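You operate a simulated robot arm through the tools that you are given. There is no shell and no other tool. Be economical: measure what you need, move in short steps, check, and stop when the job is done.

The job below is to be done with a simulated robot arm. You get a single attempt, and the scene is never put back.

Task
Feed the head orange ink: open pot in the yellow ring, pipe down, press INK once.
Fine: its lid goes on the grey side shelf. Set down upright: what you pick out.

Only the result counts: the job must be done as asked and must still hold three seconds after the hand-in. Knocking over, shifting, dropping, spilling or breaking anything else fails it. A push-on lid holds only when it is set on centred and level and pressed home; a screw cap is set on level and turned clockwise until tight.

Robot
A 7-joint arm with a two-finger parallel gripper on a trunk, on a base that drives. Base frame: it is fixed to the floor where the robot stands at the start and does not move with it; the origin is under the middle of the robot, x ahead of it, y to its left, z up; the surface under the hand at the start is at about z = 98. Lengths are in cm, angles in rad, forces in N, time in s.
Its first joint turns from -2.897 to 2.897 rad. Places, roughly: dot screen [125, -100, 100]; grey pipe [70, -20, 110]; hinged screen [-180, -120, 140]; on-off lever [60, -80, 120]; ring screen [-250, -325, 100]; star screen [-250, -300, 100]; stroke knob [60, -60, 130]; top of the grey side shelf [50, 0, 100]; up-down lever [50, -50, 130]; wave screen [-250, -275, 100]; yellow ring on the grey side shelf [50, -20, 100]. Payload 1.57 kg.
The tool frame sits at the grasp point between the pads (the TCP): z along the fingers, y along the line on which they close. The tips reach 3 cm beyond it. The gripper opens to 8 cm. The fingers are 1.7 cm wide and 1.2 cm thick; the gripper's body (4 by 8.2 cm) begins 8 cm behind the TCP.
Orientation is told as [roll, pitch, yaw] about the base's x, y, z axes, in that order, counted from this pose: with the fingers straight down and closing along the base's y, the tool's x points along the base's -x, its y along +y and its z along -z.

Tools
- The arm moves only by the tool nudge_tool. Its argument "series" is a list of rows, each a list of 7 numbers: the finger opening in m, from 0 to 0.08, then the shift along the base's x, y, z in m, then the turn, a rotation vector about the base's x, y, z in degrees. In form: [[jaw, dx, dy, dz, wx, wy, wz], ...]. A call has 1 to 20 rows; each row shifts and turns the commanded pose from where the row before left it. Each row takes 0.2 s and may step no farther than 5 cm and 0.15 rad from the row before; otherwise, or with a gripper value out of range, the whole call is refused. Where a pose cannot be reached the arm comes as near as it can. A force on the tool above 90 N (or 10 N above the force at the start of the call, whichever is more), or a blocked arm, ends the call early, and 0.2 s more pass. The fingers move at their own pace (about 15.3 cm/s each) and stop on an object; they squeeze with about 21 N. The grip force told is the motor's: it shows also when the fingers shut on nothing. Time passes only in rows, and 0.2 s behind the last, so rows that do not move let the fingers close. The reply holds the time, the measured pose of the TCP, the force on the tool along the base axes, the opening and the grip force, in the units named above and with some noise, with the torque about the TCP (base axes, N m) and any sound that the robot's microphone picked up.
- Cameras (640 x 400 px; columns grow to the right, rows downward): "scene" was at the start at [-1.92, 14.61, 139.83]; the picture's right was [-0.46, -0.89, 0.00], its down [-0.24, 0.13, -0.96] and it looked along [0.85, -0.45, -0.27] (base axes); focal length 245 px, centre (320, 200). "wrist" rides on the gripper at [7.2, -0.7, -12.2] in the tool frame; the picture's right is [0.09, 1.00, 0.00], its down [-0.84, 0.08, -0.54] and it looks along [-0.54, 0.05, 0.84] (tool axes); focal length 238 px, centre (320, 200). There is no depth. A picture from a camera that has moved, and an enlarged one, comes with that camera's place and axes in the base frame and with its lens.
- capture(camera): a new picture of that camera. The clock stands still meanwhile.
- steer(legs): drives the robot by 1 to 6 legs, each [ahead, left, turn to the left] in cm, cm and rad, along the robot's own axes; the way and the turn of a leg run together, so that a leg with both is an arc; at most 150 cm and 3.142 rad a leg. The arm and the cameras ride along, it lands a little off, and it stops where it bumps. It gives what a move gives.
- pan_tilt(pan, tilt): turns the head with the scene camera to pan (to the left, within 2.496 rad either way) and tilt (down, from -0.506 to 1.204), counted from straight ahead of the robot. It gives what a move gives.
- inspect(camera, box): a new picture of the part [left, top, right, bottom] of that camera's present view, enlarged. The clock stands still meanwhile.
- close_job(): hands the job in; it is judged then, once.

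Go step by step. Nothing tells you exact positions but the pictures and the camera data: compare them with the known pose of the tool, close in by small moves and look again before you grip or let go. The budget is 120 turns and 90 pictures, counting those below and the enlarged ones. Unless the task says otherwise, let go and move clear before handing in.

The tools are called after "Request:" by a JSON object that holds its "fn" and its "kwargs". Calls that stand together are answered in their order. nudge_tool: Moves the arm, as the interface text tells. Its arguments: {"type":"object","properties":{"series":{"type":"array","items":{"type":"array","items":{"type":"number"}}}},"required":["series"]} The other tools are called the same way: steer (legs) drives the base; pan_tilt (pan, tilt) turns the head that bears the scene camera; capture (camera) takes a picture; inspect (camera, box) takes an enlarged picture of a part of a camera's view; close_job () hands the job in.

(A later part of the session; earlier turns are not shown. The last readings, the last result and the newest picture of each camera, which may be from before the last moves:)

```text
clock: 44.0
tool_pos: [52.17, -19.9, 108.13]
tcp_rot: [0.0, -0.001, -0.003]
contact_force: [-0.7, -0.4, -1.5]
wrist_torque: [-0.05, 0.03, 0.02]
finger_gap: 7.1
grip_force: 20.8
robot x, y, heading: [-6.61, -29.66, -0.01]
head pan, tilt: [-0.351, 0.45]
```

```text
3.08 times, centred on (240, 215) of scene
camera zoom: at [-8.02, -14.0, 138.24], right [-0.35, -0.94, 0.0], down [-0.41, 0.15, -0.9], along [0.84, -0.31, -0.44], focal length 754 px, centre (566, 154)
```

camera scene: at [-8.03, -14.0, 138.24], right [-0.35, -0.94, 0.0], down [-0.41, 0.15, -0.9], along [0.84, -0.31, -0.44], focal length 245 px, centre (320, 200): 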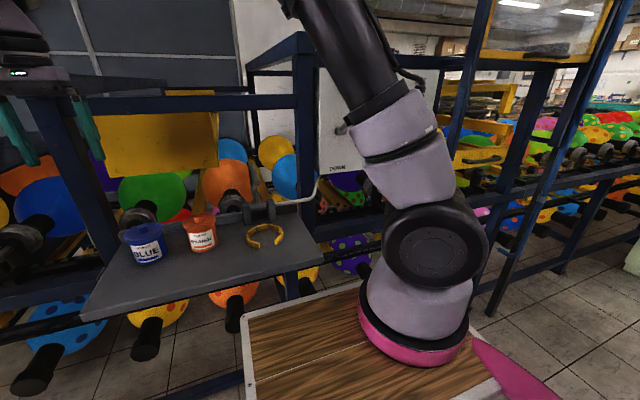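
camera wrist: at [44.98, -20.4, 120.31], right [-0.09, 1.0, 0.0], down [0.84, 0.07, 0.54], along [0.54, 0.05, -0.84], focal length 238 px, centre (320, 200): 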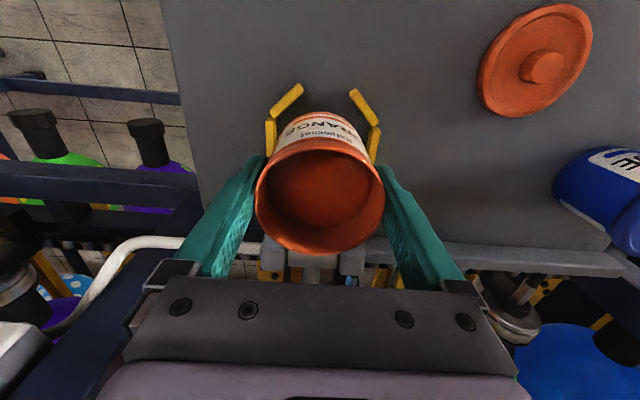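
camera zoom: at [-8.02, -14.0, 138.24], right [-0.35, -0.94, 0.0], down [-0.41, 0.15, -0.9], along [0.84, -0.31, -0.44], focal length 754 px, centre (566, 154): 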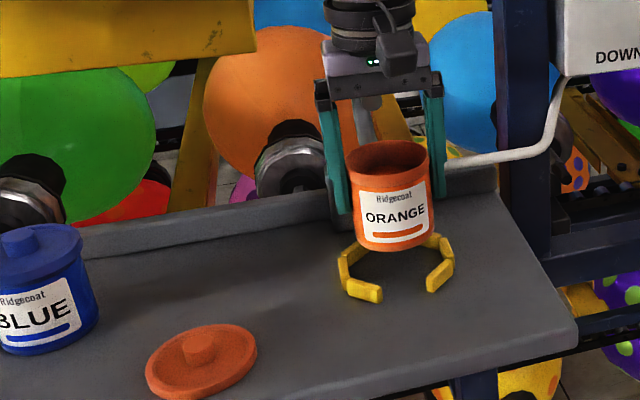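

The ring centre reads (52.2, -19.5) and the pot is at (52.2, -19.8). I'll shift 3 mm, lower to just above the ring, and check.

Request:
{"fn": "nudge_tool", "kwargs": {"series": [[0.05, 0, 0.002, -0.003, 0, 0, 0], [0.05, 0, 0.001, -0.006, 0, 0, 0], [0.05, 0, 0, -0.008, 0, 0, 0], [0.05, 0, 0, -0.005, 0, 0, 0], [0.05, 0, 0, 0, 0, 0, 0]]}}

Request:
{"fn": "inspect", "kwargs": {"camera": "scene", "box": [220, 190, 310, 250]}}

Request:
{"fn": "inspect", "kwargs": {"camera": "wrist", "box": [220, 60, 420, 220]}}

```text
clock: 45.2
tool_pos: [52.2, -19.33, 105.99]
tcp_rot: [-0.002, 0.0, -0.004]
contact_force: [0.9, -0.4, -0.6]
wrist_torque: [0.01, -0.02, 0.0]
finger_gap: 7.09
grip_force: 21.3
robot x, y, heading: [-6.57, -29.7, -0.009]
head pan, tilt: [-0.351, 0.45]
```

```text
6.67 times, centred on (265, 220) of scene
camera zoom: at [-8.02, -14.0, 138.24], right [-0.35, -0.94, 0.0], down [-0.41, 0.15, -0.9], along [0.84, -0.31, -0.44], focal length 1634 px, centre (687, 67)
```

zoom: 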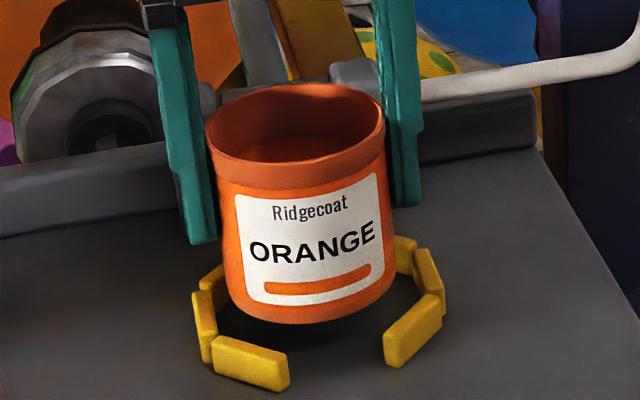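

```text
2.50 times, centred on (320, 140) of wrist
camera zoom: at [45.09, -20.04, 118.15], right [-0.09, 1.0, 0.0], down [0.84, 0.07, 0.54], along [0.54, 0.05, -0.84], focal length 596 px, centre (320, 350)
```

zoom: 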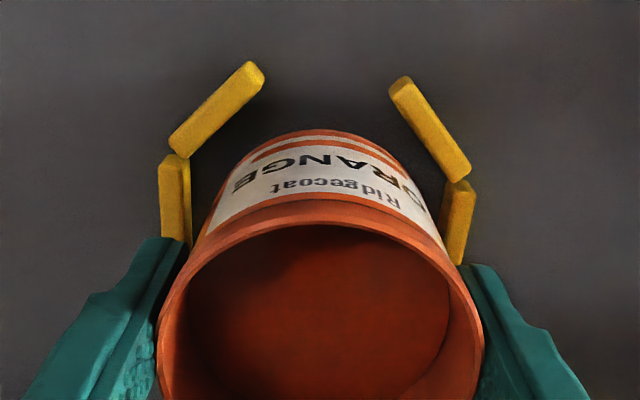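

The alignment matches the ring's centre within a couple of millimetres. Lowering the pot slowly to contact.

Request:
{"fn": "nudge_tool", "kwargs": {"series": [[0.05, 0, 0, -0.004, 0, 0, 0], [0.05, 0, 0, -0.005, 0, 0, 0], [0.05, 0, 0, -0.004, 0, 0, 0], [0.05, 0, 0, -0.003, 0, 0, 0], [0.05, 0, 0, 0, 0, 0, 0]]}}

Request:
{"fn": "inspect", "kwargs": {"camera": "scene", "box": [220, 190, 310, 250]}}

Request:
{"fn": "inspect", "kwargs": {"camera": "wrist", "box": [220, 60, 420, 220]}}

```text
clock: 46.4
tool_pos: [52.13, -19.5, 104.39]
tcp_rot: [-0.002, 0.0, -0.004]
contact_force: [0.3, -0.3, -2.2]
wrist_torque: [0.02, 0.0, -0.02]
finger_gap: 7.06
grip_force: 21.2
robot x, y, heading: [-6.26, -29.95, -0.004]
head pan, tilt: [-0.351, 0.45]
```

```text
6.67 times, centred on (265, 220) of scene
camera zoom: at [-8.02, -14.0, 138.24], right [-0.35, -0.94, 0.0], down [-0.41, 0.15, -0.9], along [0.84, -0.31, -0.44], focal length 1634 px, centre (687, 67)
```

zoom: 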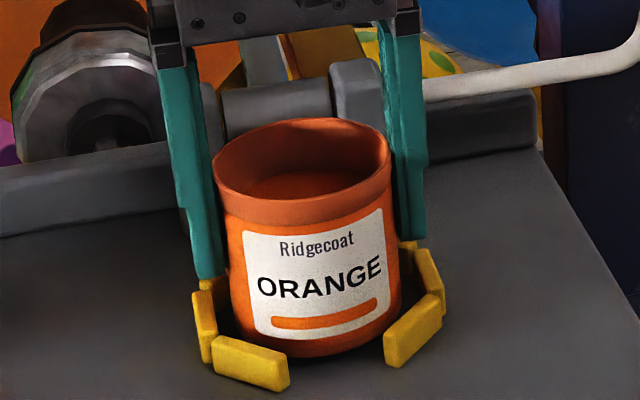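

```text
2.50 times, centred on (320, 140) of wrist
camera zoom: at [45.0, -20.14, 116.54], right [-0.09, 1.0, 0.0], down [0.84, 0.07, 0.54], along [0.54, 0.05, -0.84], focal length 596 px, centre (320, 350)
```

zoom: 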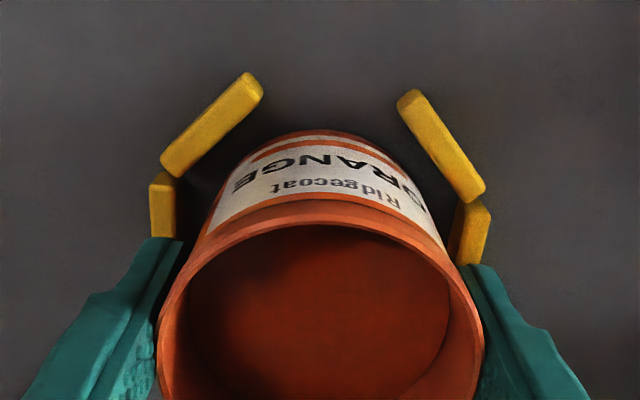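

It's inside the ring with a few millimetres left to go.

Request:
{"fn": "nudge_tool", "kwargs": {"series": [[0.05, 0, 0, -0.001, 0, 0, 0], [0.05, 0, 0, -0.001, 0, 0, 0], [0.05, 0, 0, -0.001, 0, 0, 0], [0.05, 0, 0, 0, 0, 0, 0]]}}

```text
clock: 47.4
tool_pos: [52.31, -19.52, 104.13]
tcp_rot: [0.0, 0.0, -0.004]
contact_force: [-0.1, -0.3, -2.9]
wrist_torque: [-0.01, 0.0, 0.01]
finger_gap: 7.08
grip_force: 20.5
robot x, y, heading: [-6.46, -29.81, -0.012]
head pan, tilt: [-0.351, 0.45]
```

Request:
{"fn": "nudge_tool", "kwargs": {"series": [[0.05, 0, 0, -0.001, 0, 0, 0], [0.05, 0, 0, -0.001, 0, 0, 0], [0.05, 0, 0, 0, 0, 0, 0]]}}

```text
clock: 48.2
tool_pos: [52.37, -19.4, 103.97]
tcp_rot: [-0.001, -0.002, -0.003]
contact_force: [0.9, -2.0, 22.2]
wrist_torque: [-0.46, -0.16, 0.0]
finger_gap: 7.08
grip_force: 21.1
robot x, y, heading: [-6.74, -29.8, -0.009]
head pan, tilt: [-0.351, 0.45]
```

Contact came at the same height it was picked up at, so it sits on the shelf. I'll relax, release, and rise.

Request:
{"fn": "nudge_tool", "kwargs": {"series": [[0.05, 0, 0, 0.001, 0, 0, 0], [0.072, 0, 0, 0, 0, 0, 0], [0.076, 0, 0, 0, 0, 0, 0], [0.08, 0, 0, 0, 0, 0, 0], [0.08, 0, 0, 0.01, 0, 0, 0], [0.08, 0, 0, 0.02, 0, 0, 0], [0.08, 0, 0, 0.04, 0, 0, 0], [0.08, 0, 0, 0.04, 0, 0, 0], [0.08, -0.02, 0, 0.04, 0, 0, 0], [0.08, -0.03, 0, 0.04, 0, 0, 0], [0.08, 0, 0, 0.0, 0, 0, 0]]}}

Request:
{"fn": "inspect", "kwargs": {"camera": "scene", "box": [160, 170, 310, 270]}}

Request:
{"fn": "capture", "kwargs": {"camera": "wrist"}}

```text
clock: 50.6
tool_pos: [47.05, -19.34, 122.65]
tcp_rot: [0.001, -0.001, -0.004]
contact_force: [-0.1, 0.4, 0.0]
wrist_torque: [-0.01, 0.01, 0.02]
finger_gap: 7.97
grip_force: 0.0
robot x, y, heading: [-6.71, -29.89, -0.006]
head pan, tilt: [-0.351, 0.45]
```

```text
4.00 times, centred on (235, 220) of scene
camera zoom: at [-8.0, -14.0, 138.24], right [-0.35, -0.94, 0.0], down [-0.41, 0.15, -0.9], along [0.84, -0.31, -0.44], focal length 981 px, centre (660, 120)
```

zoom: 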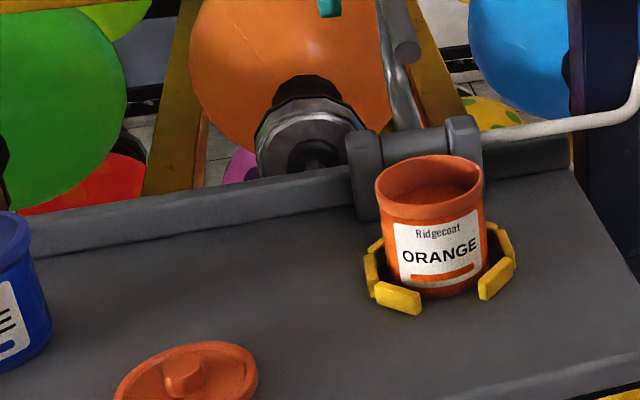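

```text
45 pictures are left
camera wrist: at [39.94, -19.97, 134.83], right [-0.09, 1.0, 0.0], down [0.84, 0.07, 0.54], along [0.54, 0.05, -0.84], focal length 238 px, centre (320, 200)
```

wrist: 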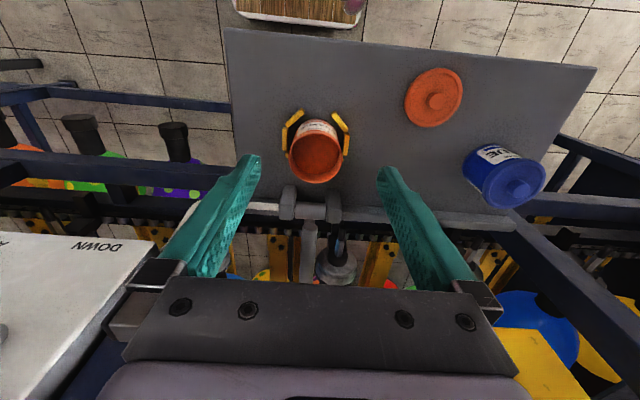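

The pot sits upright in the ring. Next is the lever: I'll rise, move in front of the panel, and look.

Request:
{"fn": "nudge_tool", "kwargs": {"series": [[0.08, 0, 0, 0.05, 0, 0, 0], [0.08, -0.01, 0, 0.05, 0, 0, 0], [0.06, -0.01, 0, 0.05, 0, 0, 0], [0.04, -0.01, 0, 0.05, 0, 0, 0], [0.02, 0, 0, 0.0, 0, 0, 0], [0.0, 0, -0.04, 0, 0, 0, 0], [0.0, 0, -0.05, 0, 0, 0, 0], [0.0, 0, -0.05, 0, 0, 0, 0], [0.0, 0, -0.05, 0, 0, 0, 0], [0.0, 0, -0.05, 0, 0, 0, 0], [0.0, 0, -0.04, 0, 0, 0, 0], [0.0, 0, 0, 0, 0, 0, 0]]}}

Request:
{"fn": "capture", "kwargs": {"camera": "wrist"}}

Request:
{"fn": "capture", "kwargs": {"camera": "scene"}}

```text
refused: row 2 steps farther than a row can; nothing moved
```

```text
44 pictures are left
camera wrist: at [39.94, -19.97, 134.83], right [-0.09, 1.0, 0.0], down [0.84, 0.07, 0.54], along [0.54, 0.05, -0.84], focal length 238 px, centre (320, 200)
```

wrist: 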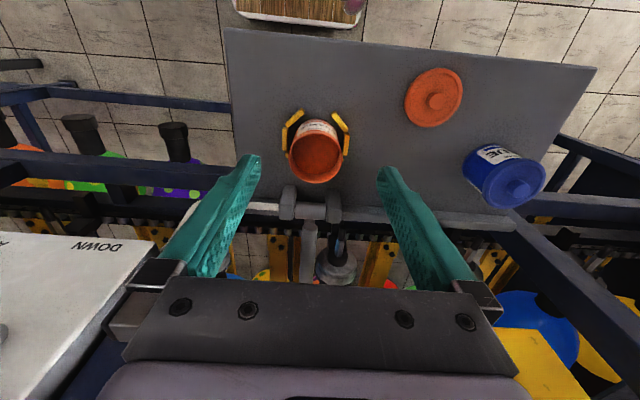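

```text
43 pictures are left
camera scene: at [-8.0, -14.0, 138.24], right [-0.35, -0.94, 0.0], down [-0.41, 0.15, -0.9], along [0.84, -0.31, -0.44], focal length 245 px, centre (320, 200)
```

scene: 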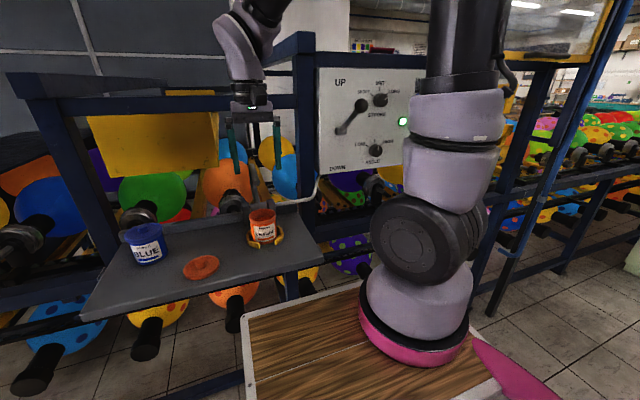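

The lever knob triangulates to about (50.2, -47, 132.8). I'll close the fingers and come in above it.

Request:
{"fn": "nudge_tool", "kwargs": {"series": [[0.08, 0, 0, 0.05, 0, 0, 0], [0.06, -0.01, 0, 0.045, 0, 0, 0], [0.04, 0, 0, 0.045, 0, 0, 0], [0.02, 0, 0, 0.045, 0, 0, 0], [0.0, 0, -0.04, 0.0, 0, 0, 0], [0.0, 0, -0.045, 0, 0, 0, 0], [0.0, 0, -0.05, 0, 0, 0, 0], [0.0, 0, -0.05, 0, 0, 0, 0], [0.0, 0, -0.05, 0, 0, 0, 0], [0.0, 0, -0.04, 0, 0, 0, 0], [0.0, 0, 0, 0, 0, 0, 0]]}}

Request:
{"fn": "capture", "kwargs": {"camera": "wrist"}}

Request:
{"fn": "capture", "kwargs": {"camera": "scene"}}

```text
clock: 53.0
tool_pos: [46.2, -47.05, 141.38]
tcp_rot: [-0.001, 0.0, -0.006]
contact_force: [0.6, -0.4, 0.0]
wrist_torque: [-0.03, 0.05, -0.02]
finger_gap: 0.0
grip_force: 20.7
robot x, y, heading: [-6.66, -29.43, -0.006]
head pan, tilt: [-0.351, 0.45]
```

```text
42 pictures are left
camera wrist: at [39.09, -47.65, 153.5], right [-0.09, 1.0, 0.0], down [0.84, 0.07, 0.54], along [0.54, 0.05, -0.84], focal length 238 px, centre (320, 200)
```

wrist: 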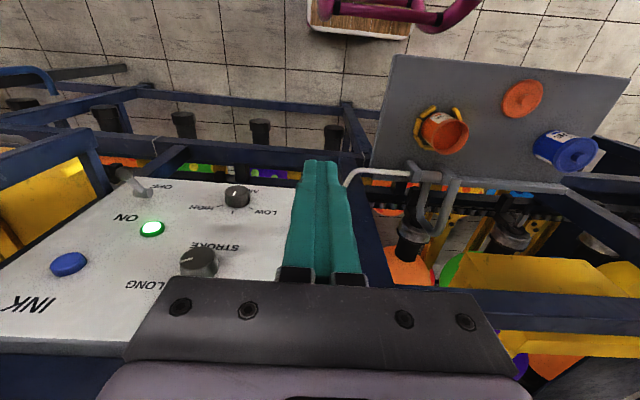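

```text
41 pictures are left
camera scene: at [-8.03, -14.0, 138.24], right [-0.35, -0.94, 0.0], down [-0.41, 0.15, -0.9], along [0.84, -0.31, -0.44], focal length 245 px, centre (320, 200)
```

scene: 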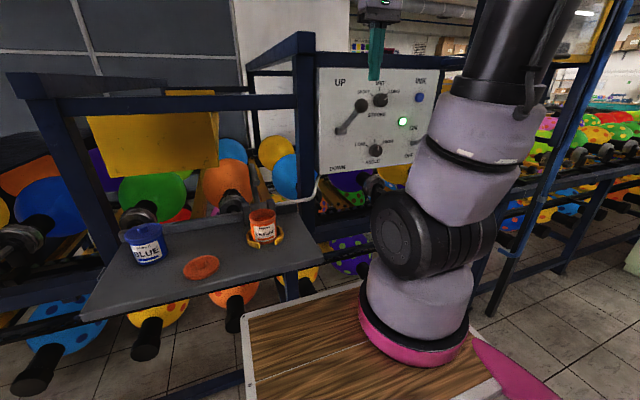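

The knob sits right under the fingertips' line. I'll move forward 3.8 cm and down to just above it, then check.

Request:
{"fn": "nudge_tool", "kwargs": {"series": [[0.0, 0.038, 0, 0, 0, 0, 0], [0.0, 0, 0, -0.02, 0, 0, 0], [0.0, 0, 0, -0.01, 0, 0, 0], [0.0, 0, 0, 0, 0, 0, 0]]}}

Request:
{"fn": "inspect", "kwargs": {"camera": "scene", "box": [310, 40, 430, 180]}}

Request:
{"fn": "capture", "kwargs": {"camera": "wrist"}}

```text
clock: 54.0
tool_pos: [50.28, -47.03, 138.34]
tcp_rot: [0.001, 0.0, -0.005]
contact_force: [0.3, 0.0, -0.2]
wrist_torque: [-0.01, 0.0, 0.02]
finger_gap: 0.01
grip_force: 20.6
robot x, y, heading: [-6.87, -29.83, -0.007]
head pan, tilt: [-0.351, 0.45]
```

```text
2.86 times, centred on (370, 110) of scene
camera zoom: at [-8.03, -14.01, 138.24], right [-0.35, -0.94, 0.0], down [-0.41, 0.15, -0.9], along [0.84, -0.31, -0.44], focal length 700 px, centre (177, 457)
```

zoom: 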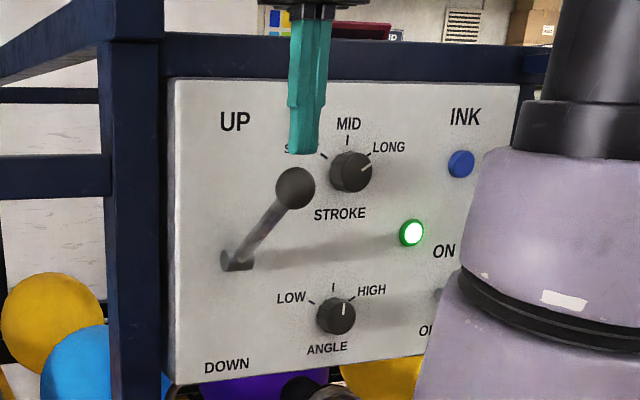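

```text
39 pictures are left
camera wrist: at [43.0, -47.63, 150.61], right [-0.09, 1.0, 0.0], down [0.84, 0.07, 0.54], along [0.54, 0.05, -0.84], focal length 238 px, centre (320, 200)
```

wrist: 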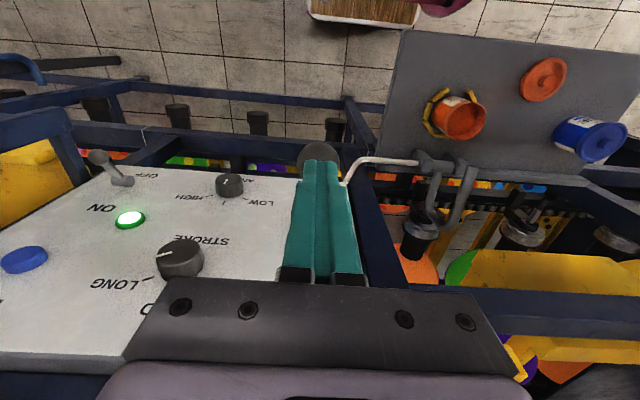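

Aligned; the knob is a few millimetres to the left. I'll shift +y and press down along the lever's arc in stages.

Request:
{"fn": "nudge_tool", "kwargs": {"series": [[0.0, 0, 0.004, 0, 0, 0, 0], [0.0, 0, 0, -0.01, 0, 0, 0], [0.0, -0.006, 0, -0.011, 0, 0, 0], [0.0, -0.006, 0, -0.011, 0, 0, 0], [0.0, -0.005, 0, -0.012, 0, 0, 0], [0.0, -0.003, 0, -0.012, 0, 0, 0], [0.0, 0, 0, 0, 0, 0, 0]]}}

Request:
{"fn": "inspect", "kwargs": {"camera": "scene", "box": [230, 40, 430, 240]}}

```text
clock: 55.6
tool_pos: [48.13, -46.43, 132.9]
tcp_rot: [0.0, 0.0, -0.002]
contact_force: [-0.1, 0.8, -0.3]
wrist_torque: [0.01, 0.03, 0.01]
finger_gap: 0.0
grip_force: 21.0
robot x, y, heading: [-6.67, -29.49, -0.003]
head pan, tilt: [-0.351, 0.45]
```

```text
2.00 times, centred on (330, 140) of scene
camera zoom: at [-8.02, -14.01, 138.24], right [-0.35, -0.94, 0.0], down [-0.41, 0.15, -0.9], along [0.84, -0.31, -0.44], focal length 490 px, centre (300, 320)
```

zoom: 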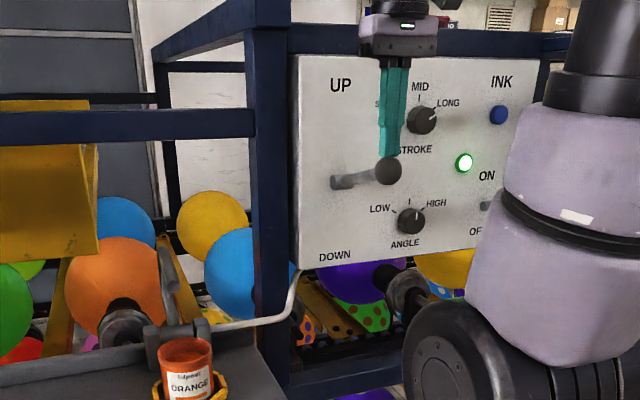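

The lever is following. Continuing along the arc.

Request:
{"fn": "nudge_tool", "kwargs": {"series": [[0.0, -0.003, 0, -0.012, 0, 0, 0], [0.0, -0.001, 0, -0.012, 0, 0, 0], [0.0, 0.001, 0, -0.012, 0, 0, 0], [0.0, 0.003, 0, -0.012, 0, 0, 0], [0.0, 0, 0, 0, 0, 0, 0]]}}

Request:
{"fn": "inspect", "kwargs": {"camera": "scene", "box": [230, 40, 430, 240]}}

```text
clock: 56.8
tool_pos: [48.14, -46.51, 128.25]
tcp_rot: [0.001, -0.001, -0.004]
contact_force: [1.2, -0.6, 0.3]
wrist_torque: [-0.01, 0.0, -0.02]
finger_gap: 0.02
grip_force: 21.5
robot x, y, heading: [-6.64, -29.48, -0.007]
head pan, tilt: [-0.351, 0.45]
```

```text
2.00 times, centred on (330, 140) of scene
camera zoom: at [-8.03, -14.01, 138.24], right [-0.35, -0.94, 0.0], down [-0.41, 0.15, -0.9], along [0.84, -0.31, -0.44], focal length 490 px, centre (300, 320)
```

zoom: 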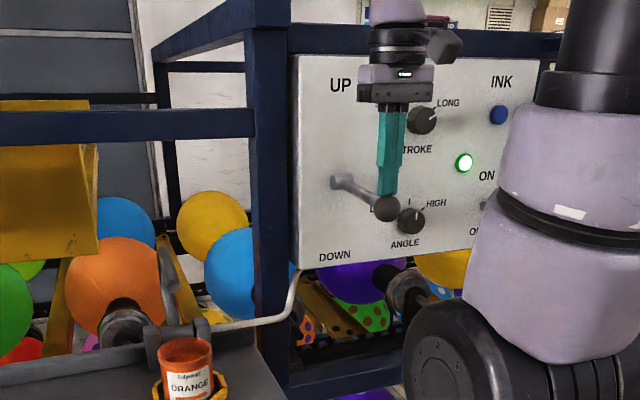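

The pipe's reaction isn't obvious, so I'll compare it with the earlier view before pushing further.

Request:
{"fn": "inspect", "kwargs": {"camera": "scene", "box": [160, 150, 310, 250]}}

```text
4.00 times, centred on (235, 200) of scene
camera zoom: at [-8.03, -14.01, 138.24], right [-0.35, -0.94, 0.0], down [-0.41, 0.15, -0.9], along [0.84, -0.31, -0.44], focal length 981 px, centre (660, 200)
```

zoom: 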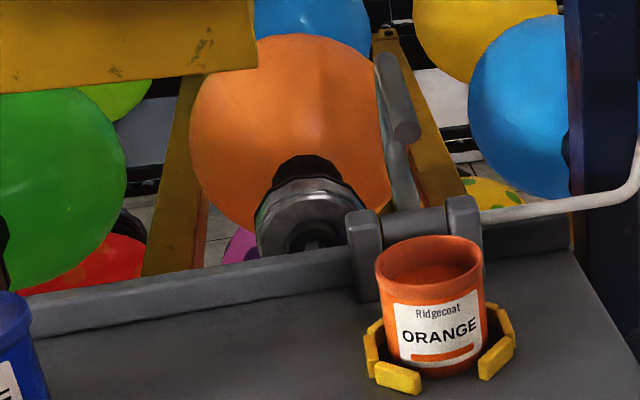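

The pipe hasn't moved yet, so the lever probably switches at its end. I'll continue to DOWN.

Request:
{"fn": "nudge_tool", "kwargs": {"series": [[0.0, 0.003, 0, -0.012, 0, 0, 0], [0.0, 0.005, 0, -0.012, 0, 0, 0], [0.0, 0.006, 0, -0.012, 0, 0, 0], [0.0, 0.004, 0, -0.008, 0, 0, 0], [0.0, 0, 0, 0, 0, 0, 0]]}}

Request:
{"fn": "capture", "kwargs": {"camera": "scene"}}

```text
clock: 58.0
tool_pos: [49.69, -46.75, 123.81]
tcp_rot: [0.0, 0.0, -0.003]
contact_force: [-0.2, 0.3, 0.1]
wrist_torque: [0.01, 0.0, -0.03]
finger_gap: 0.02
grip_force: 20.9
robot x, y, heading: [-6.21, -29.46, -0.004]
head pan, tilt: [-0.351, 0.45]
```

```text
35 pictures are left
camera scene: at [-8.03, -14.01, 138.24], right [-0.35, -0.94, 0.0], down [-0.41, 0.15, -0.9], along [0.84, -0.31, -0.44], focal length 245 px, centre (320, 200)
```

scene: 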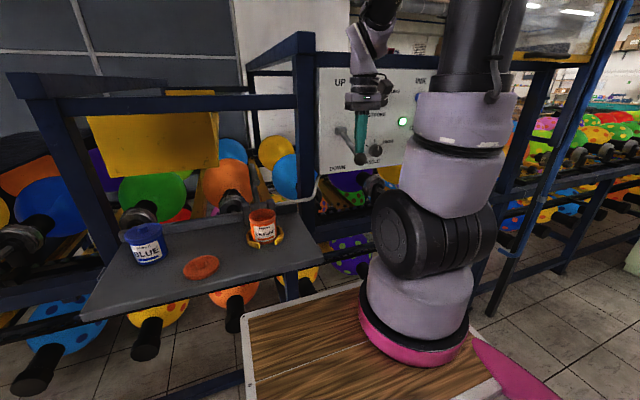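

Request:
{"fn": "inspect", "kwargs": {"camera": "scene", "box": [200, 60, 430, 250]}}

```text
2.11 times, centred on (315, 155) of scene
camera zoom: at [-8.03, -14.01, 138.24], right [-0.35, -0.94, 0.0], down [-0.41, 0.15, -0.9], along [0.84, -0.31, -0.44], focal length 516 px, centre (330, 295)
```

zoom: 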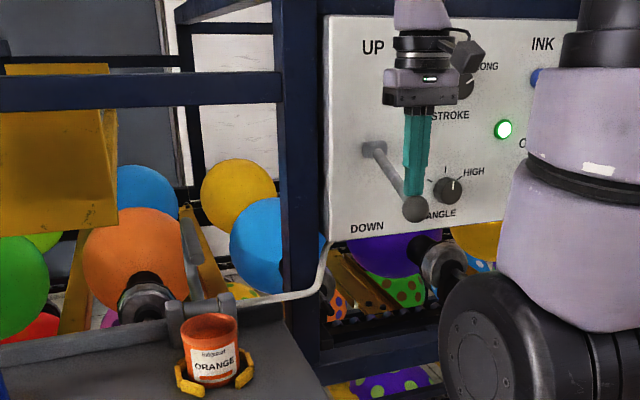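

The lever is about 12° short of the mirrored DOWN position. I'll continue until it stops.

Request:
{"fn": "nudge_tool", "kwargs": {"series": [[0.0, 0.005, 0, -0.01, 0, 0, 0], [0.0, 0.005, 0, -0.01, 0, 0, 0], [0.0, 0.005, 0, -0.008, 0, 0, 0], [0.0, 0, 0, 0, 0, 0, 0]]}}

Request:
{"fn": "inspect", "kwargs": {"camera": "scene", "box": [200, 60, 430, 250]}}

```text
clock: 59.0
tool_pos: [51.26, -46.52, 121.09]
tcp_rot: [0.001, -0.004, -0.006]
contact_force: [-9.4, -1.4, 17.7]
wrist_torque: [-0.1, 0.31, -0.06]
finger_gap: 0.01
grip_force: 20.8
robot x, y, heading: [-6.75, -29.79, -0.004]
head pan, tilt: [-0.351, 0.45]
```

```text
2.11 times, centred on (315, 155) of scene
camera zoom: at [-8.12, -14.0, 138.24], right [-0.35, -0.94, 0.0], down [-0.41, 0.15, -0.9], along [0.84, -0.31, -0.43], focal length 516 px, centre (330, 295)
```

zoom: 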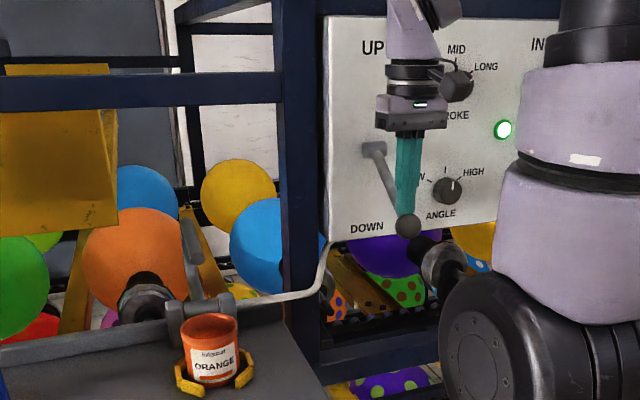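

The lever is at its stop but the pipe is still up. I'll back off and let some time pass to see whether anything moves.

Request:
{"fn": "nudge_tool", "kwargs": {"series": [[0.0, -0.01, 0, 0.005, 0, 0, 0], [0.0, -0.02, 0, 0.02, 0, 0, 0], [0.0, -0.02, 0, 0.04, 0, 0, 0], [0.0, 0, 0, 0.04, 0, 0, 0], [0.0, 0, 0, 0.04, 0, 0, 0], [0.0, 0, 0, 0.04, 0, 0, 0], [0.0, 0, 0, 0, 0, 0, 0], [0.0, 0, 0, 0, 0, 0, 0]]}}

Request:
{"fn": "capture", "kwargs": {"camera": "scene"}}

Request:
{"fn": "capture", "kwargs": {"camera": "wrist"}}

```text
clock: 60.8
tool_pos: [46.45, -46.28, 139.4]
tcp_rot: [0.001, 0.0, -0.005]
contact_force: [0.7, 0.6, 1.0]
wrist_torque: [0.02, -0.03, 0.01]
finger_gap: 0.0
grip_force: 21.2
robot x, y, heading: [-6.77, -29.97, -0.005]
head pan, tilt: [-0.351, 0.45]
```

```text
32 pictures are left
camera scene: at [-8.03, -14.01, 138.24], right [-0.35, -0.94, 0.0], down [-0.41, 0.15, -0.9], along [0.84, -0.31, -0.44], focal length 245 px, centre (320, 200)
```

scene: 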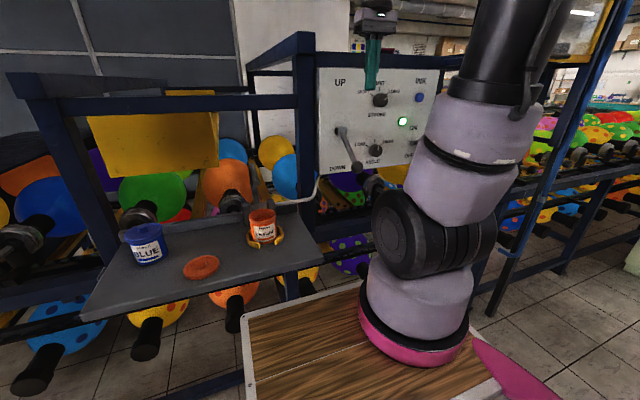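

```text
31 pictures are left
camera wrist: at [39.2, -46.99, 151.5], right [-0.09, 1.0, 0.0], down [0.84, 0.07, 0.54], along [0.54, 0.05, -0.84], focal length 238 px, centre (320, 200)
```

wrist: 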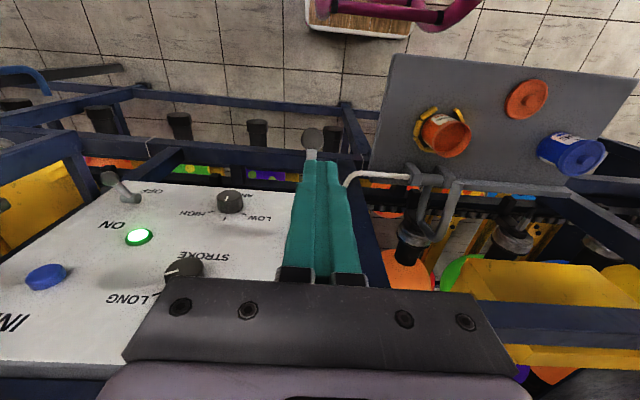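

The pipe didn't respond, so this lever does not drive it and the pipe must be swung by hand. First I'll put the lever back to UP as it was, gripping its knob and guiding it up the arc.

Request:
{"fn": "nudge_tool", "kwargs": {"series": [[0.06, 0.02, -0.004, 0, 0, 0, 0], [0.06, 0.021, 0, 0, 0, 0, 0], [0.06, 0, 0, -0.04, 0, 0, 0], [0.06, 0, 0, -0.05, 0, 0, 0], [0.06, 0, 0, -0.05, 0, 0, 0], [0.06, 0, 0, -0.04, 0, 0, 0], [0.06, 0, 0, -0.02, 0, 0, 0], [0.06, 0, 0, 0, 0, 0, 0]]}}

Request:
{"fn": "inspect", "kwargs": {"camera": "scene", "box": [310, 60, 430, 180]}}

Request:
{"fn": "inspect", "kwargs": {"camera": "wrist", "box": [220, 60, 420, 220]}}

```text
clock: 62.6
tool_pos: [50.27, -47.18, 119.37]
tcp_rot: [0.0, 0.0, -0.005]
contact_force: [-0.2, 0.4, 0.1]
wrist_torque: [-0.01, 0.0, 0.0]
finger_gap: 6.02
grip_force: 0.0
robot x, y, heading: [-6.64, -29.4, -0.006]
head pan, tilt: [-0.351, 0.45]
```

```text
3.33 times, centred on (370, 120) of scene
camera zoom: at [-8.03, -14.0, 138.24], right [-0.35, -0.94, 0.0], down [-0.41, 0.15, -0.9], along [0.84, -0.31, -0.44], focal length 817 px, centre (153, 467)
```

zoom: 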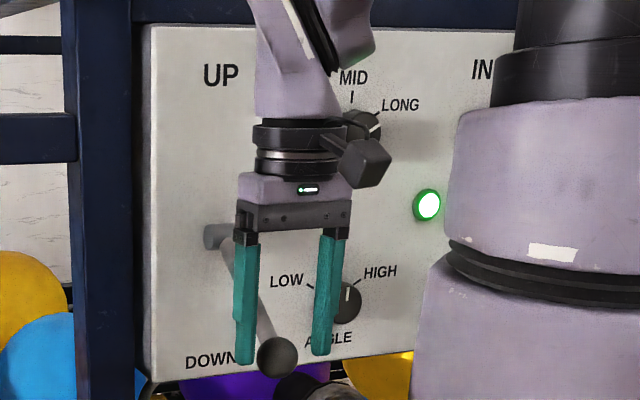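

```text
2.50 times, centred on (320, 140) of wrist
camera zoom: at [43.1, -47.77, 131.52], right [-0.09, 1.0, 0.0], down [0.84, 0.07, 0.54], along [0.54, 0.05, -0.84], focal length 596 px, centre (320, 350)
```

zoom: 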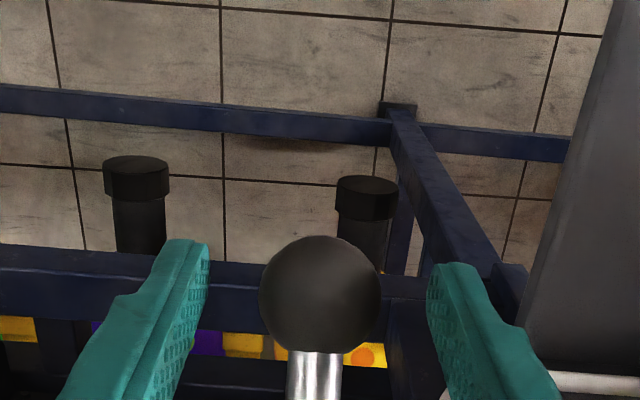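

The knob is centred between the fingers. I'll go slightly lower and forward, then grip it.

Request:
{"fn": "nudge_tool", "kwargs": {"series": [[0.06, 0.008, 0, -0.012, 0, 0, 0], [0.04, 0, 0, 0, 0, 0, 0], [0.02, 0, 0, 0, 0, 0, 0], [0.02, 0, 0, 0, 0, 0, 0]]}}

```text
clock: 63.6
tool_pos: [51.19, -46.99, 118.28]
tcp_rot: [0.002, 0.001, -0.006]
contact_force: [-0.9, 3.3, -0.7]
wrist_torque: [0.13, 0.05, 0.01]
finger_gap: 3.49
grip_force: 41.8
robot x, y, heading: [-6.93, -29.92, -0.004]
head pan, tilt: [-0.351, 0.45]
```

Gripped. Guiding it up along the arc.

Request:
{"fn": "nudge_tool", "kwargs": {"series": [[0.02, -0.0103, 0, 0.0166, 0, 0, 0], [0.02, -0.008, 0, 0.0178, 0, 0, 0], [0.02, -0.0053, 0, 0.0188, 0, 0, 0], [0.02, -0.0028, 0, 0.0193, 0, 0, 0], [0.02, 0, 0, 0.0196, 0, 0, 0], [0.02, 0.0028, 0, 0.0193, 0, 0, 0], [0.02, 0.0053, 0, 0.0188, 0, 0, 0], [0.02, 0.008, 0, 0.0178, 0, 0, 0], [0.02, 0.0089, 0, 0.0146, 0, 0, 0], [0.02, 0, 0, 0, 0, 0, 0]]}}

Request:
{"fn": "inspect", "kwargs": {"camera": "scene", "box": [310, 40, 430, 180]}}

```text
clock: 65.8
tool_pos: [50.92, -47.06, 134.39]
tcp_rot: [-0.001, 0.0, -0.005]
contact_force: [-17.5, -9.8, 1.6]
wrist_torque: [-0.21, 1.55, 0.0]
finger_gap: 3.49
grip_force: 41.9
robot x, y, heading: [-6.76, -29.7, -0.005]
head pan, tilt: [-0.351, 0.45]
```

```text
2.86 times, centred on (370, 110) of scene
camera zoom: at [-8.13, -14.06, 138.24], right [-0.35, -0.94, 0.0], down [-0.41, 0.15, -0.9], along [0.84, -0.31, -0.43], focal length 700 px, centre (177, 457)
```

zoom: 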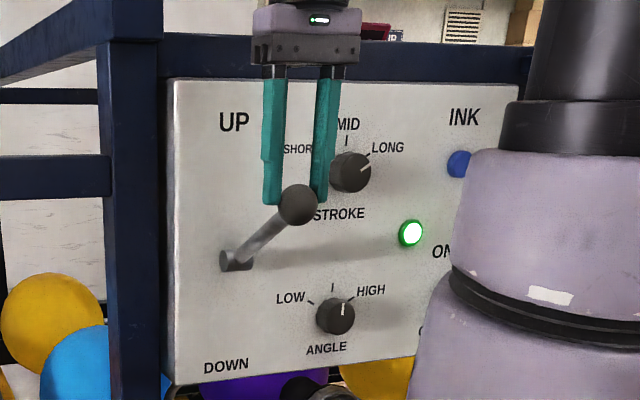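

Nearly there: the knob is about 1.3 cm below its original height. I'll push up a little more.

Request:
{"fn": "nudge_tool", "kwargs": {"series": [[0.02, -0.003, 0, 0.008, 0, 0, 0], [0.02, 0, 0, 0.008, 0, 0, 0], [0.02, 0, 0, 0, 0, 0, 0]]}}

Request:
{"fn": "inspect", "kwargs": {"camera": "scene", "box": [310, 40, 430, 180]}}

```text
clock: 66.6
tool_pos: [50.79, -46.89, 135.99]
tcp_rot: [-0.001, 0.001, -0.002]
contact_force: [-0.1, -2.0, 2.0]
wrist_torque: [-0.1, 0.03, 0.02]
finger_gap: 2.22
grip_force: 0.9
robot x, y, heading: [-6.44, -29.97, -0.004]
head pan, tilt: [-0.351, 0.45]
```

```text
2.86 times, centred on (370, 110) of scene
camera zoom: at [-8.04, -14.01, 138.24], right [-0.35, -0.94, 0.0], down [-0.41, 0.15, -0.9], along [0.84, -0.31, -0.44], focal length 700 px, centre (177, 457)
```

zoom: 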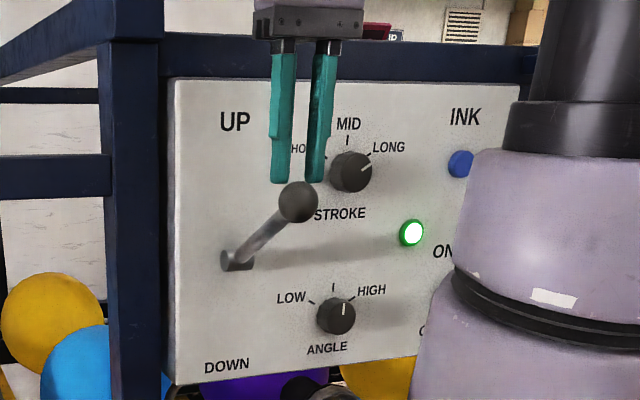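

It slipped off the top. I'll reopen, go lower for a fuller grip, and lift the last bit.

Request:
{"fn": "nudge_tool", "kwargs": {"series": [[0.06, -0.003, 0, 0.003, 0, 0, 0], [0.06, 0, 0, 0, 0, 0, 0], [0.06, 0, 0, -0.025, 0, 0, 0], [0.06, 0, 0, -0.023, 0, 0, 0], [0.04, 0, 0, 0, 0, 0, 0], [0.02, 0, 0, 0, 0, 0, 0], [0.02, 0, 0, 0, 0, 0, 0], [0.02, 0.004, 0, 0.007, 0, 0, 0], [0.02, 0.004, 0, 0.007, 0, 0, 0], [0.02, 0, 0, 0, 0, 0, 0]]}}

Request:
{"fn": "inspect", "kwargs": {"camera": "scene", "box": [310, 40, 430, 180]}}

```text
clock: 68.8
tool_pos: [51.16, -47.06, 132.98]
tcp_rot: [0.002, 0.003, -0.004]
contact_force: [-8.3, 1.8, -32.1]
wrist_torque: [0.05, 0.56, 0.0]
finger_gap: 3.53
grip_force: 41.9
robot x, y, heading: [-6.22, -29.57, -0.006]
head pan, tilt: [-0.351, 0.45]
```

```text
2.86 times, centred on (370, 110) of scene
camera zoom: at [-7.98, -14.02, 138.24], right [-0.35, -0.94, 0.0], down [-0.41, 0.15, -0.9], along [0.84, -0.31, -0.44], focal length 700 px, centre (177, 457)
```

zoom: 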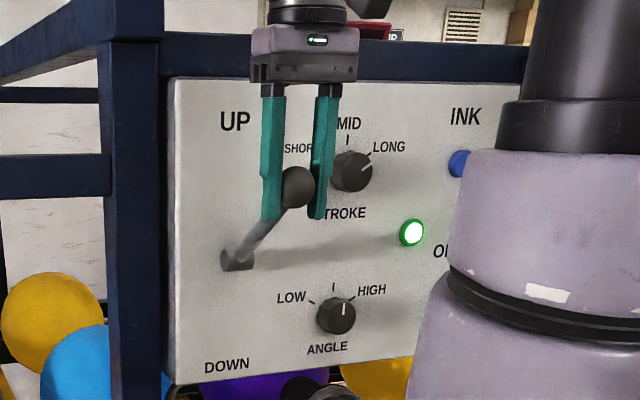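

The lever is back at UP. I'll relax, open, and clear upward. Then I'll tilt the hand toward the robot so that it can reach the pipe beneath the frame beam.

Request:
{"fn": "nudge_tool", "kwargs": {"series": [[0.02, 0, 0, -0.003, 0, 0, 0], [0.04, 0, 0, 0, 0, 0, 0], [0.06, 0, 0, 0, 0, 0, 0], [0.06, 0, 0, 0.03, 0, 0, 0], [0.06, -0.01, 0, 0.04, 0, 0, 0], [0.06, -0.04, 0, 0.01, 0, 0, 0], [0.06, -0.01, 0.03, 0, 0, -8, 0], [0.06, 0, 0.04, 0, 0, -8, 0], [0.06, 0, 0.05, 0, 0, -8, 0], [0.06, 0, 0.05, 0, 0, -8, 0], [0.06, 0, 0.05, -0.0, 0, -8, 0], [0.06, 0, 0.05, -0.0, 0, -5, 0], [0.06, 0, 0, 0, 0, 0, 0]]}}

Request:
{"fn": "capture", "kwargs": {"camera": "wrist"}}

Request:
{"fn": "capture", "kwargs": {"camera": "scene"}}

```text
clock: 71.6
tool_pos: [45.51, -19.95, 140.52]
tcp_rot: [0.005, -0.786, -0.007]
contact_force: [1.0, 0.4, 0.6]
wrist_torque: [0.06, 0.03, 0.0]
finger_gap: 6.01
grip_force: 0.0
robot x, y, heading: [-6.62, -29.94, -0.005]
head pan, tilt: [-0.351, 0.45]
```

```text
25 pictures are left
camera wrist: at [31.79, -20.52, 144.04], right [-0.06, 1.0, -0.06], down [0.21, 0.07, 0.98], along [0.98, 0.05, -0.21], focal length 238 px, centre (320, 200)
```

wrist: 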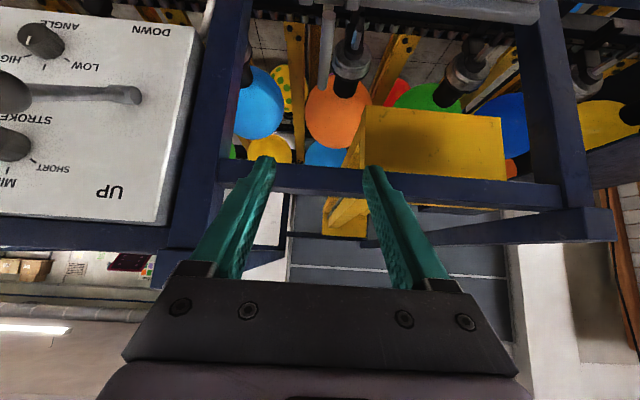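

```text
24 pictures are left
camera scene: at [-8.03, -14.02, 138.24], right [-0.35, -0.94, 0.0], down [-0.41, 0.15, -0.9], along [0.84, -0.31, -0.44], focal length 245 px, centre (320, 200)
```

scene: 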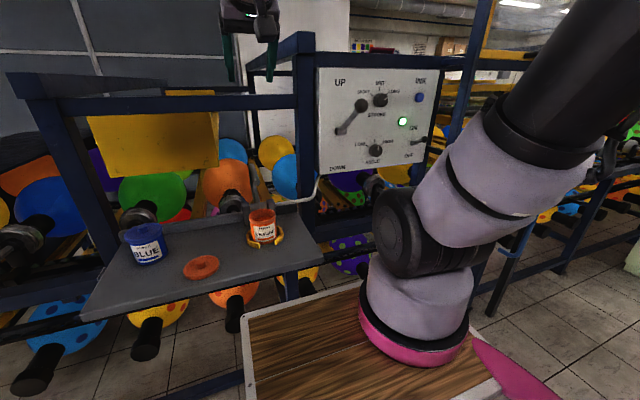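

The tilted pose is reached and the lever stays up. I'll approach the pipe's horizontal part and look.

Request:
{"fn": "nudge_tool", "kwargs": {"series": [[0.06, 0.015, 0.001, -0.04, 0, 0, 0], [0.06, 0.02, 0.001, -0.04, 0, 0, 0], [0.06, 0.026, 0.001, -0.04, 0, 0, 0], [0.06, 0.026, 0, -0.04, 0, 0, 0], [0.06, 0.026, 0, -0.035, 0, 0, 0], [0.06, 0, 0, 0, 0, 0, 0]]}}

Request:
{"fn": "capture", "kwargs": {"camera": "wrist"}}

Request:
{"fn": "inspect", "kwargs": {"camera": "scene", "box": [160, 110, 310, 250]}}

```text
clock: 73.0
tool_pos: [56.65, -19.4, 120.98]
tcp_rot: [0.005, -0.786, -0.008]
contact_force: [0.3, 0.6, -0.9]
wrist_torque: [0.01, 0.03, -0.01]
finger_gap: 6.01
grip_force: 0.0
robot x, y, heading: [-6.6, -29.93, -0.003]
head pan, tilt: [-0.351, 0.45]
```

```text
23 pictures are left
camera wrist: at [42.97, -19.95, 124.54], right [-0.06, 1.0, -0.06], down [0.21, 0.07, 0.98], along [0.98, 0.05, -0.21], focal length 238 px, centre (320, 200)
```

wrist: 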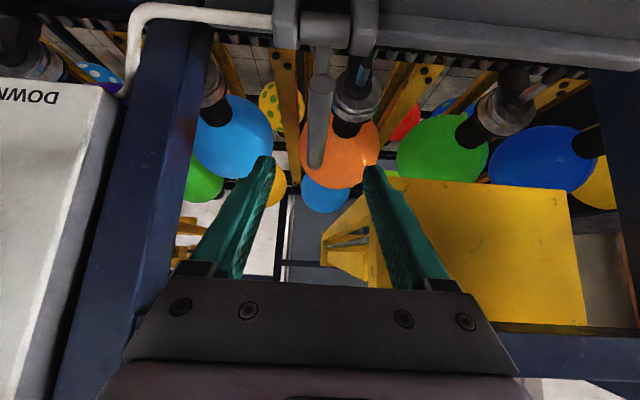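

```text
2.86 times, centred on (235, 180) of scene
camera zoom: at [-8.04, -14.01, 138.24], right [-0.35, -0.94, 0.0], down [-0.41, 0.15, -0.9], along [0.84, -0.31, -0.44], focal length 700 px, centre (563, 257)
```

zoom: 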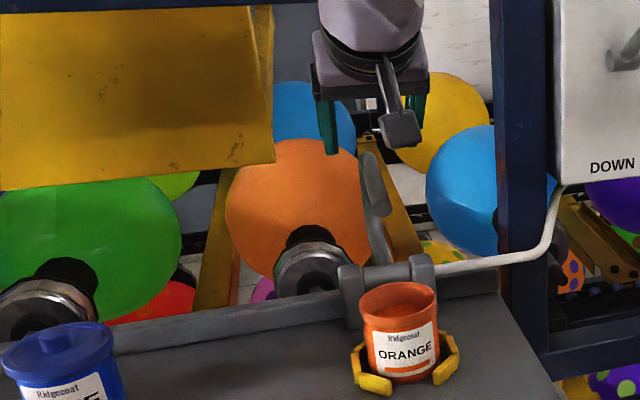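

The pipe lies right on the approach line between the fingers (tip at x≈58.7, bend at x≈71.6). Advancing to straddle it, then closing.

Request:
{"fn": "nudge_tool", "kwargs": {"series": [[0.06, 0.02, -0.001, -0.019, 0, 0, 0], [0.06, 0.02, 0, -0.019, 0, 0, 0], [0.06, 0.02, 0, -0.019, 0, 0, 0], [0.06, 0.017, 0, -0.016, 0, 0, 0], [0.06, 0, 0, 0, 0, 0, 0]]}}

Request:
{"fn": "inspect", "kwargs": {"camera": "wrist", "box": [200, 20, 440, 220]}}

Request:
{"fn": "inspect", "kwargs": {"camera": "scene", "box": [190, 130, 300, 240]}}

```text
clock: 74.2
tool_pos: [64.36, -19.89, 113.93]
tcp_rot: [0.006, -0.785, -0.005]
contact_force: [-0.5, 0.2, -0.3]
wrist_torque: [0.02, 0.01, -0.01]
finger_gap: 6.0
grip_force: 0.0
robot x, y, heading: [-6.7, -29.88, -0.008]
head pan, tilt: [-0.351, 0.45]
```

```text
2.00 times, centred on (320, 120) of wrist
camera zoom: at [50.69, -20.35, 117.33], right [-0.06, 1.0, -0.06], down [0.21, 0.07, 0.98], along [0.98, 0.05, -0.21], focal length 477 px, centre (320, 360)
```

zoom: 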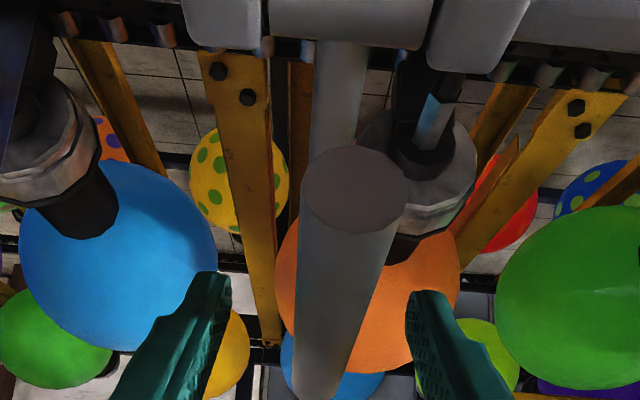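

```text
3.64 times, centred on (245, 185) of scene
camera zoom: at [-8.04, -14.0, 138.24], right [-0.35, -0.94, 0.0], down [-0.41, 0.15, -0.9], along [0.84, -0.31, -0.44], focal length 891 px, centre (593, 254)
```

zoom: 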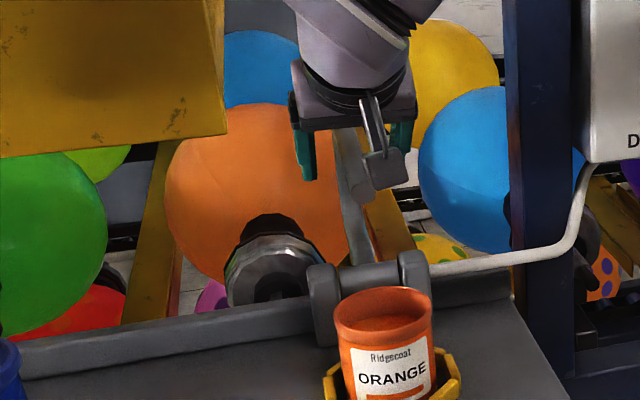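

The pipe is between the pads. I'll go slightly deeper, grip, and begin swinging it along its arc about the hinge (61.9, 103).

Request:
{"fn": "nudge_tool", "kwargs": {"series": [[0.06, 0.004, 0.003, -0.004, 0, 0, 0], [0.04, 0, 0, 0, 0, 0, 0], [0.02, 0, 0, 0, 0, 0, 0], [0.01, 0, 0, 0, 0, 0, 0], [0.01, 0, 0, 0, 0, 0, 0], [0.01, -0.0085, 0, 0.0034, 0, 0, 0], [0.01, -0.0087, 0, 0.0026, 0, 0, 0], [0.01, 0, 0, 0, 0, 0, 0]]}}

Request:
{"fn": "inspect", "kwargs": {"camera": "scene", "box": [190, 130, 300, 240]}}

```text
clock: 76.0
tool_pos: [63.11, -19.6, 114.08]
tcp_rot: [0.002, -0.782, -0.006]
contact_force: [1.1, -10.0, -23.3]
wrist_torque: [-0.07, -0.15, 0.24]
finger_gap: 1.86
grip_force: 32.9
robot x, y, heading: [-6.71, -29.27, -0.011]
head pan, tilt: [-0.351, 0.45]
```

```text
3.64 times, centred on (245, 185) of scene
camera zoom: at [-7.95, -14.03, 138.24], right [-0.35, -0.94, 0.0], down [-0.41, 0.15, -0.9], along [0.84, -0.31, -0.44], focal length 891 px, centre (593, 254)
```

zoom: 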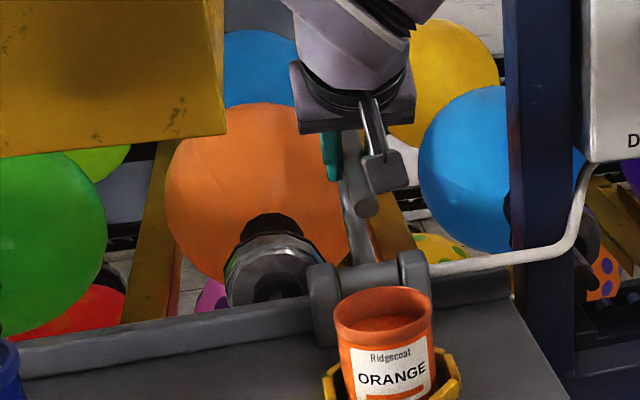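

The pipe tip has shifted as expected, so it is swinging with some resistance. Continuing in short stages.

Request:
{"fn": "nudge_tool", "kwargs": {"series": [[0.01, -0.0089, 0, 0.0012, 0, 0, 0], [0.01, -0.009, 0, 0.0005, 0, 0, 0], [0.01, -0.0091, 0, 0.0, 0, 0, 0], [0.01, 0, 0, 0, 0, 0, 0]]}}

Request:
{"fn": "inspect", "kwargs": {"camera": "scene", "box": [190, 130, 300, 240]}}

```text
clock: 77.0
tool_pos: [60.31, -19.63, 114.25]
tcp_rot: [0.008, -0.785, -0.008]
contact_force: [10.0, -26.6, -3.1]
wrist_torque: [-0.17, -0.93, 0.02]
finger_gap: 1.87
grip_force: 33.1
robot x, y, heading: [-6.66, -29.66, -0.003]
head pan, tilt: [-0.351, 0.45]
```

```text
3.64 times, centred on (245, 185) of scene
camera zoom: at [-7.97, -14.14, 138.25], right [-0.35, -0.94, 0.0], down [-0.41, 0.15, -0.9], along [0.84, -0.31, -0.44], focal length 891 px, centre (593, 254)
```

zoom: 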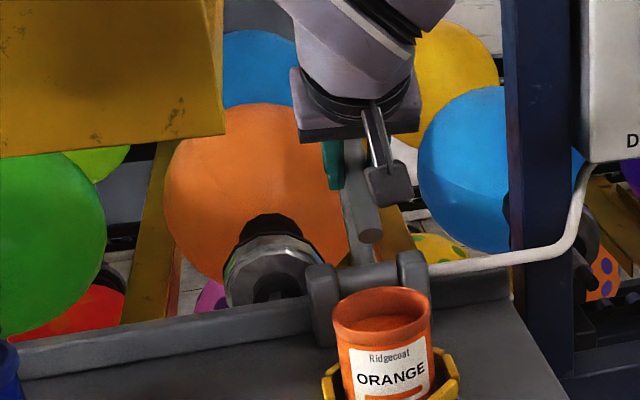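

It's swinging well. There's some side force, so I'll ease y and continue the arc.

Request:
{"fn": "nudge_tool", "kwargs": {"series": [[0.01, 0, -0.002, 0, 0, 0, 0], [0.01, -0.0091, -0.001, -0.0005, 0, 0, 0], [0.01, -0.009, 0, -0.0013, 0, 0, 0], [0.01, -0.0088, 0, -0.002, 0, 0, 0], [0.01, -0.0087, 0, -0.0029, 0, 0, 0], [0.01, 0, 0, 0, 0, 0, 0]]}}

Request:
{"fn": "inspect", "kwargs": {"camera": "scene", "box": [190, 130, 300, 240]}}

```text
clock: 78.4
tool_pos: [56.75, -19.52, 113.38]
tcp_rot: [0.004, -0.786, -0.003]
contact_force: [4.1, 10.8, -2.6]
wrist_torque: [0.1, -0.3, 0.19]
finger_gap: 1.87
grip_force: 33.1
robot x, y, heading: [-6.25, -29.93, -0.004]
head pan, tilt: [-0.351, 0.45]
```

```text
3.64 times, centred on (245, 185) of scene
camera zoom: at [-8.01, -13.94, 138.23], right [-0.35, -0.94, 0.0], down [-0.41, 0.15, -0.9], along [0.84, -0.31, -0.44], focal length 891 px, centre (593, 254)
```

zoom: 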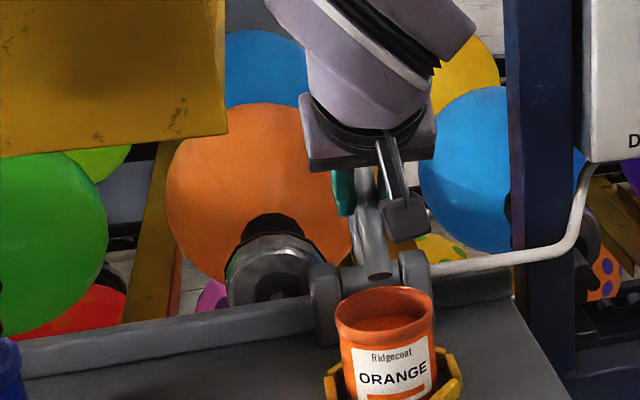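

About 45° done; the tip is just above the pot. Continuing.

Request:
{"fn": "nudge_tool", "kwargs": {"series": [[0.01, -0.0084, 0.0, -0.0035, 0, 0, 0], [0.01, -0.008, 0, -0.0043, 0, 0, 0], [0.01, -0.0076, 0, -0.005, 0, 0, 0], [0.01, -0.0072, 0, -0.0056, 0, 0, 0], [0.01, 0, 0, 0, 0, 0, 0]]}}

Request:
{"fn": "inspect", "kwargs": {"camera": "scene", "box": [190, 130, 300, 240]}}

```text
clock: 79.6
tool_pos: [53.95, -19.62, 111.87]
tcp_rot: [0.003, -0.781, -0.011]
contact_force: [0.8, -15.2, 8.9]
wrist_torque: [-0.32, -0.93, -0.16]
finger_gap: 1.85
grip_force: 32.9
out of reach, approached as far as the arm can: row 4
robot x, y, heading: [-6.52, -29.63, -0.008]
head pan, tilt: [-0.351, 0.45]
```

```text
3.64 times, centred on (245, 185) of scene
camera zoom: at [-8.05, -14.1, 138.25], right [-0.35, -0.94, 0.0], down [-0.41, 0.15, -0.9], along [0.84, -0.31, -0.44], focal length 891 px, centre (593, 254)
```

zoom: 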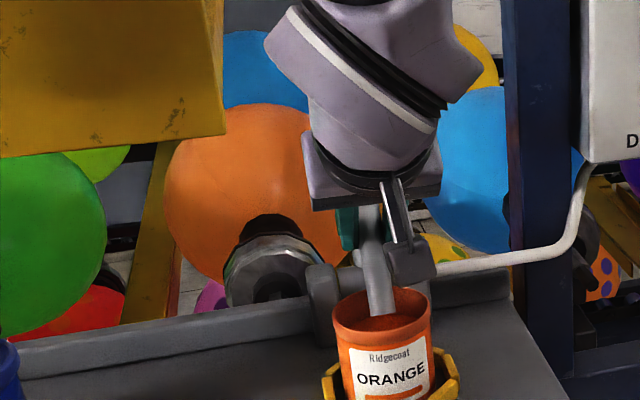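

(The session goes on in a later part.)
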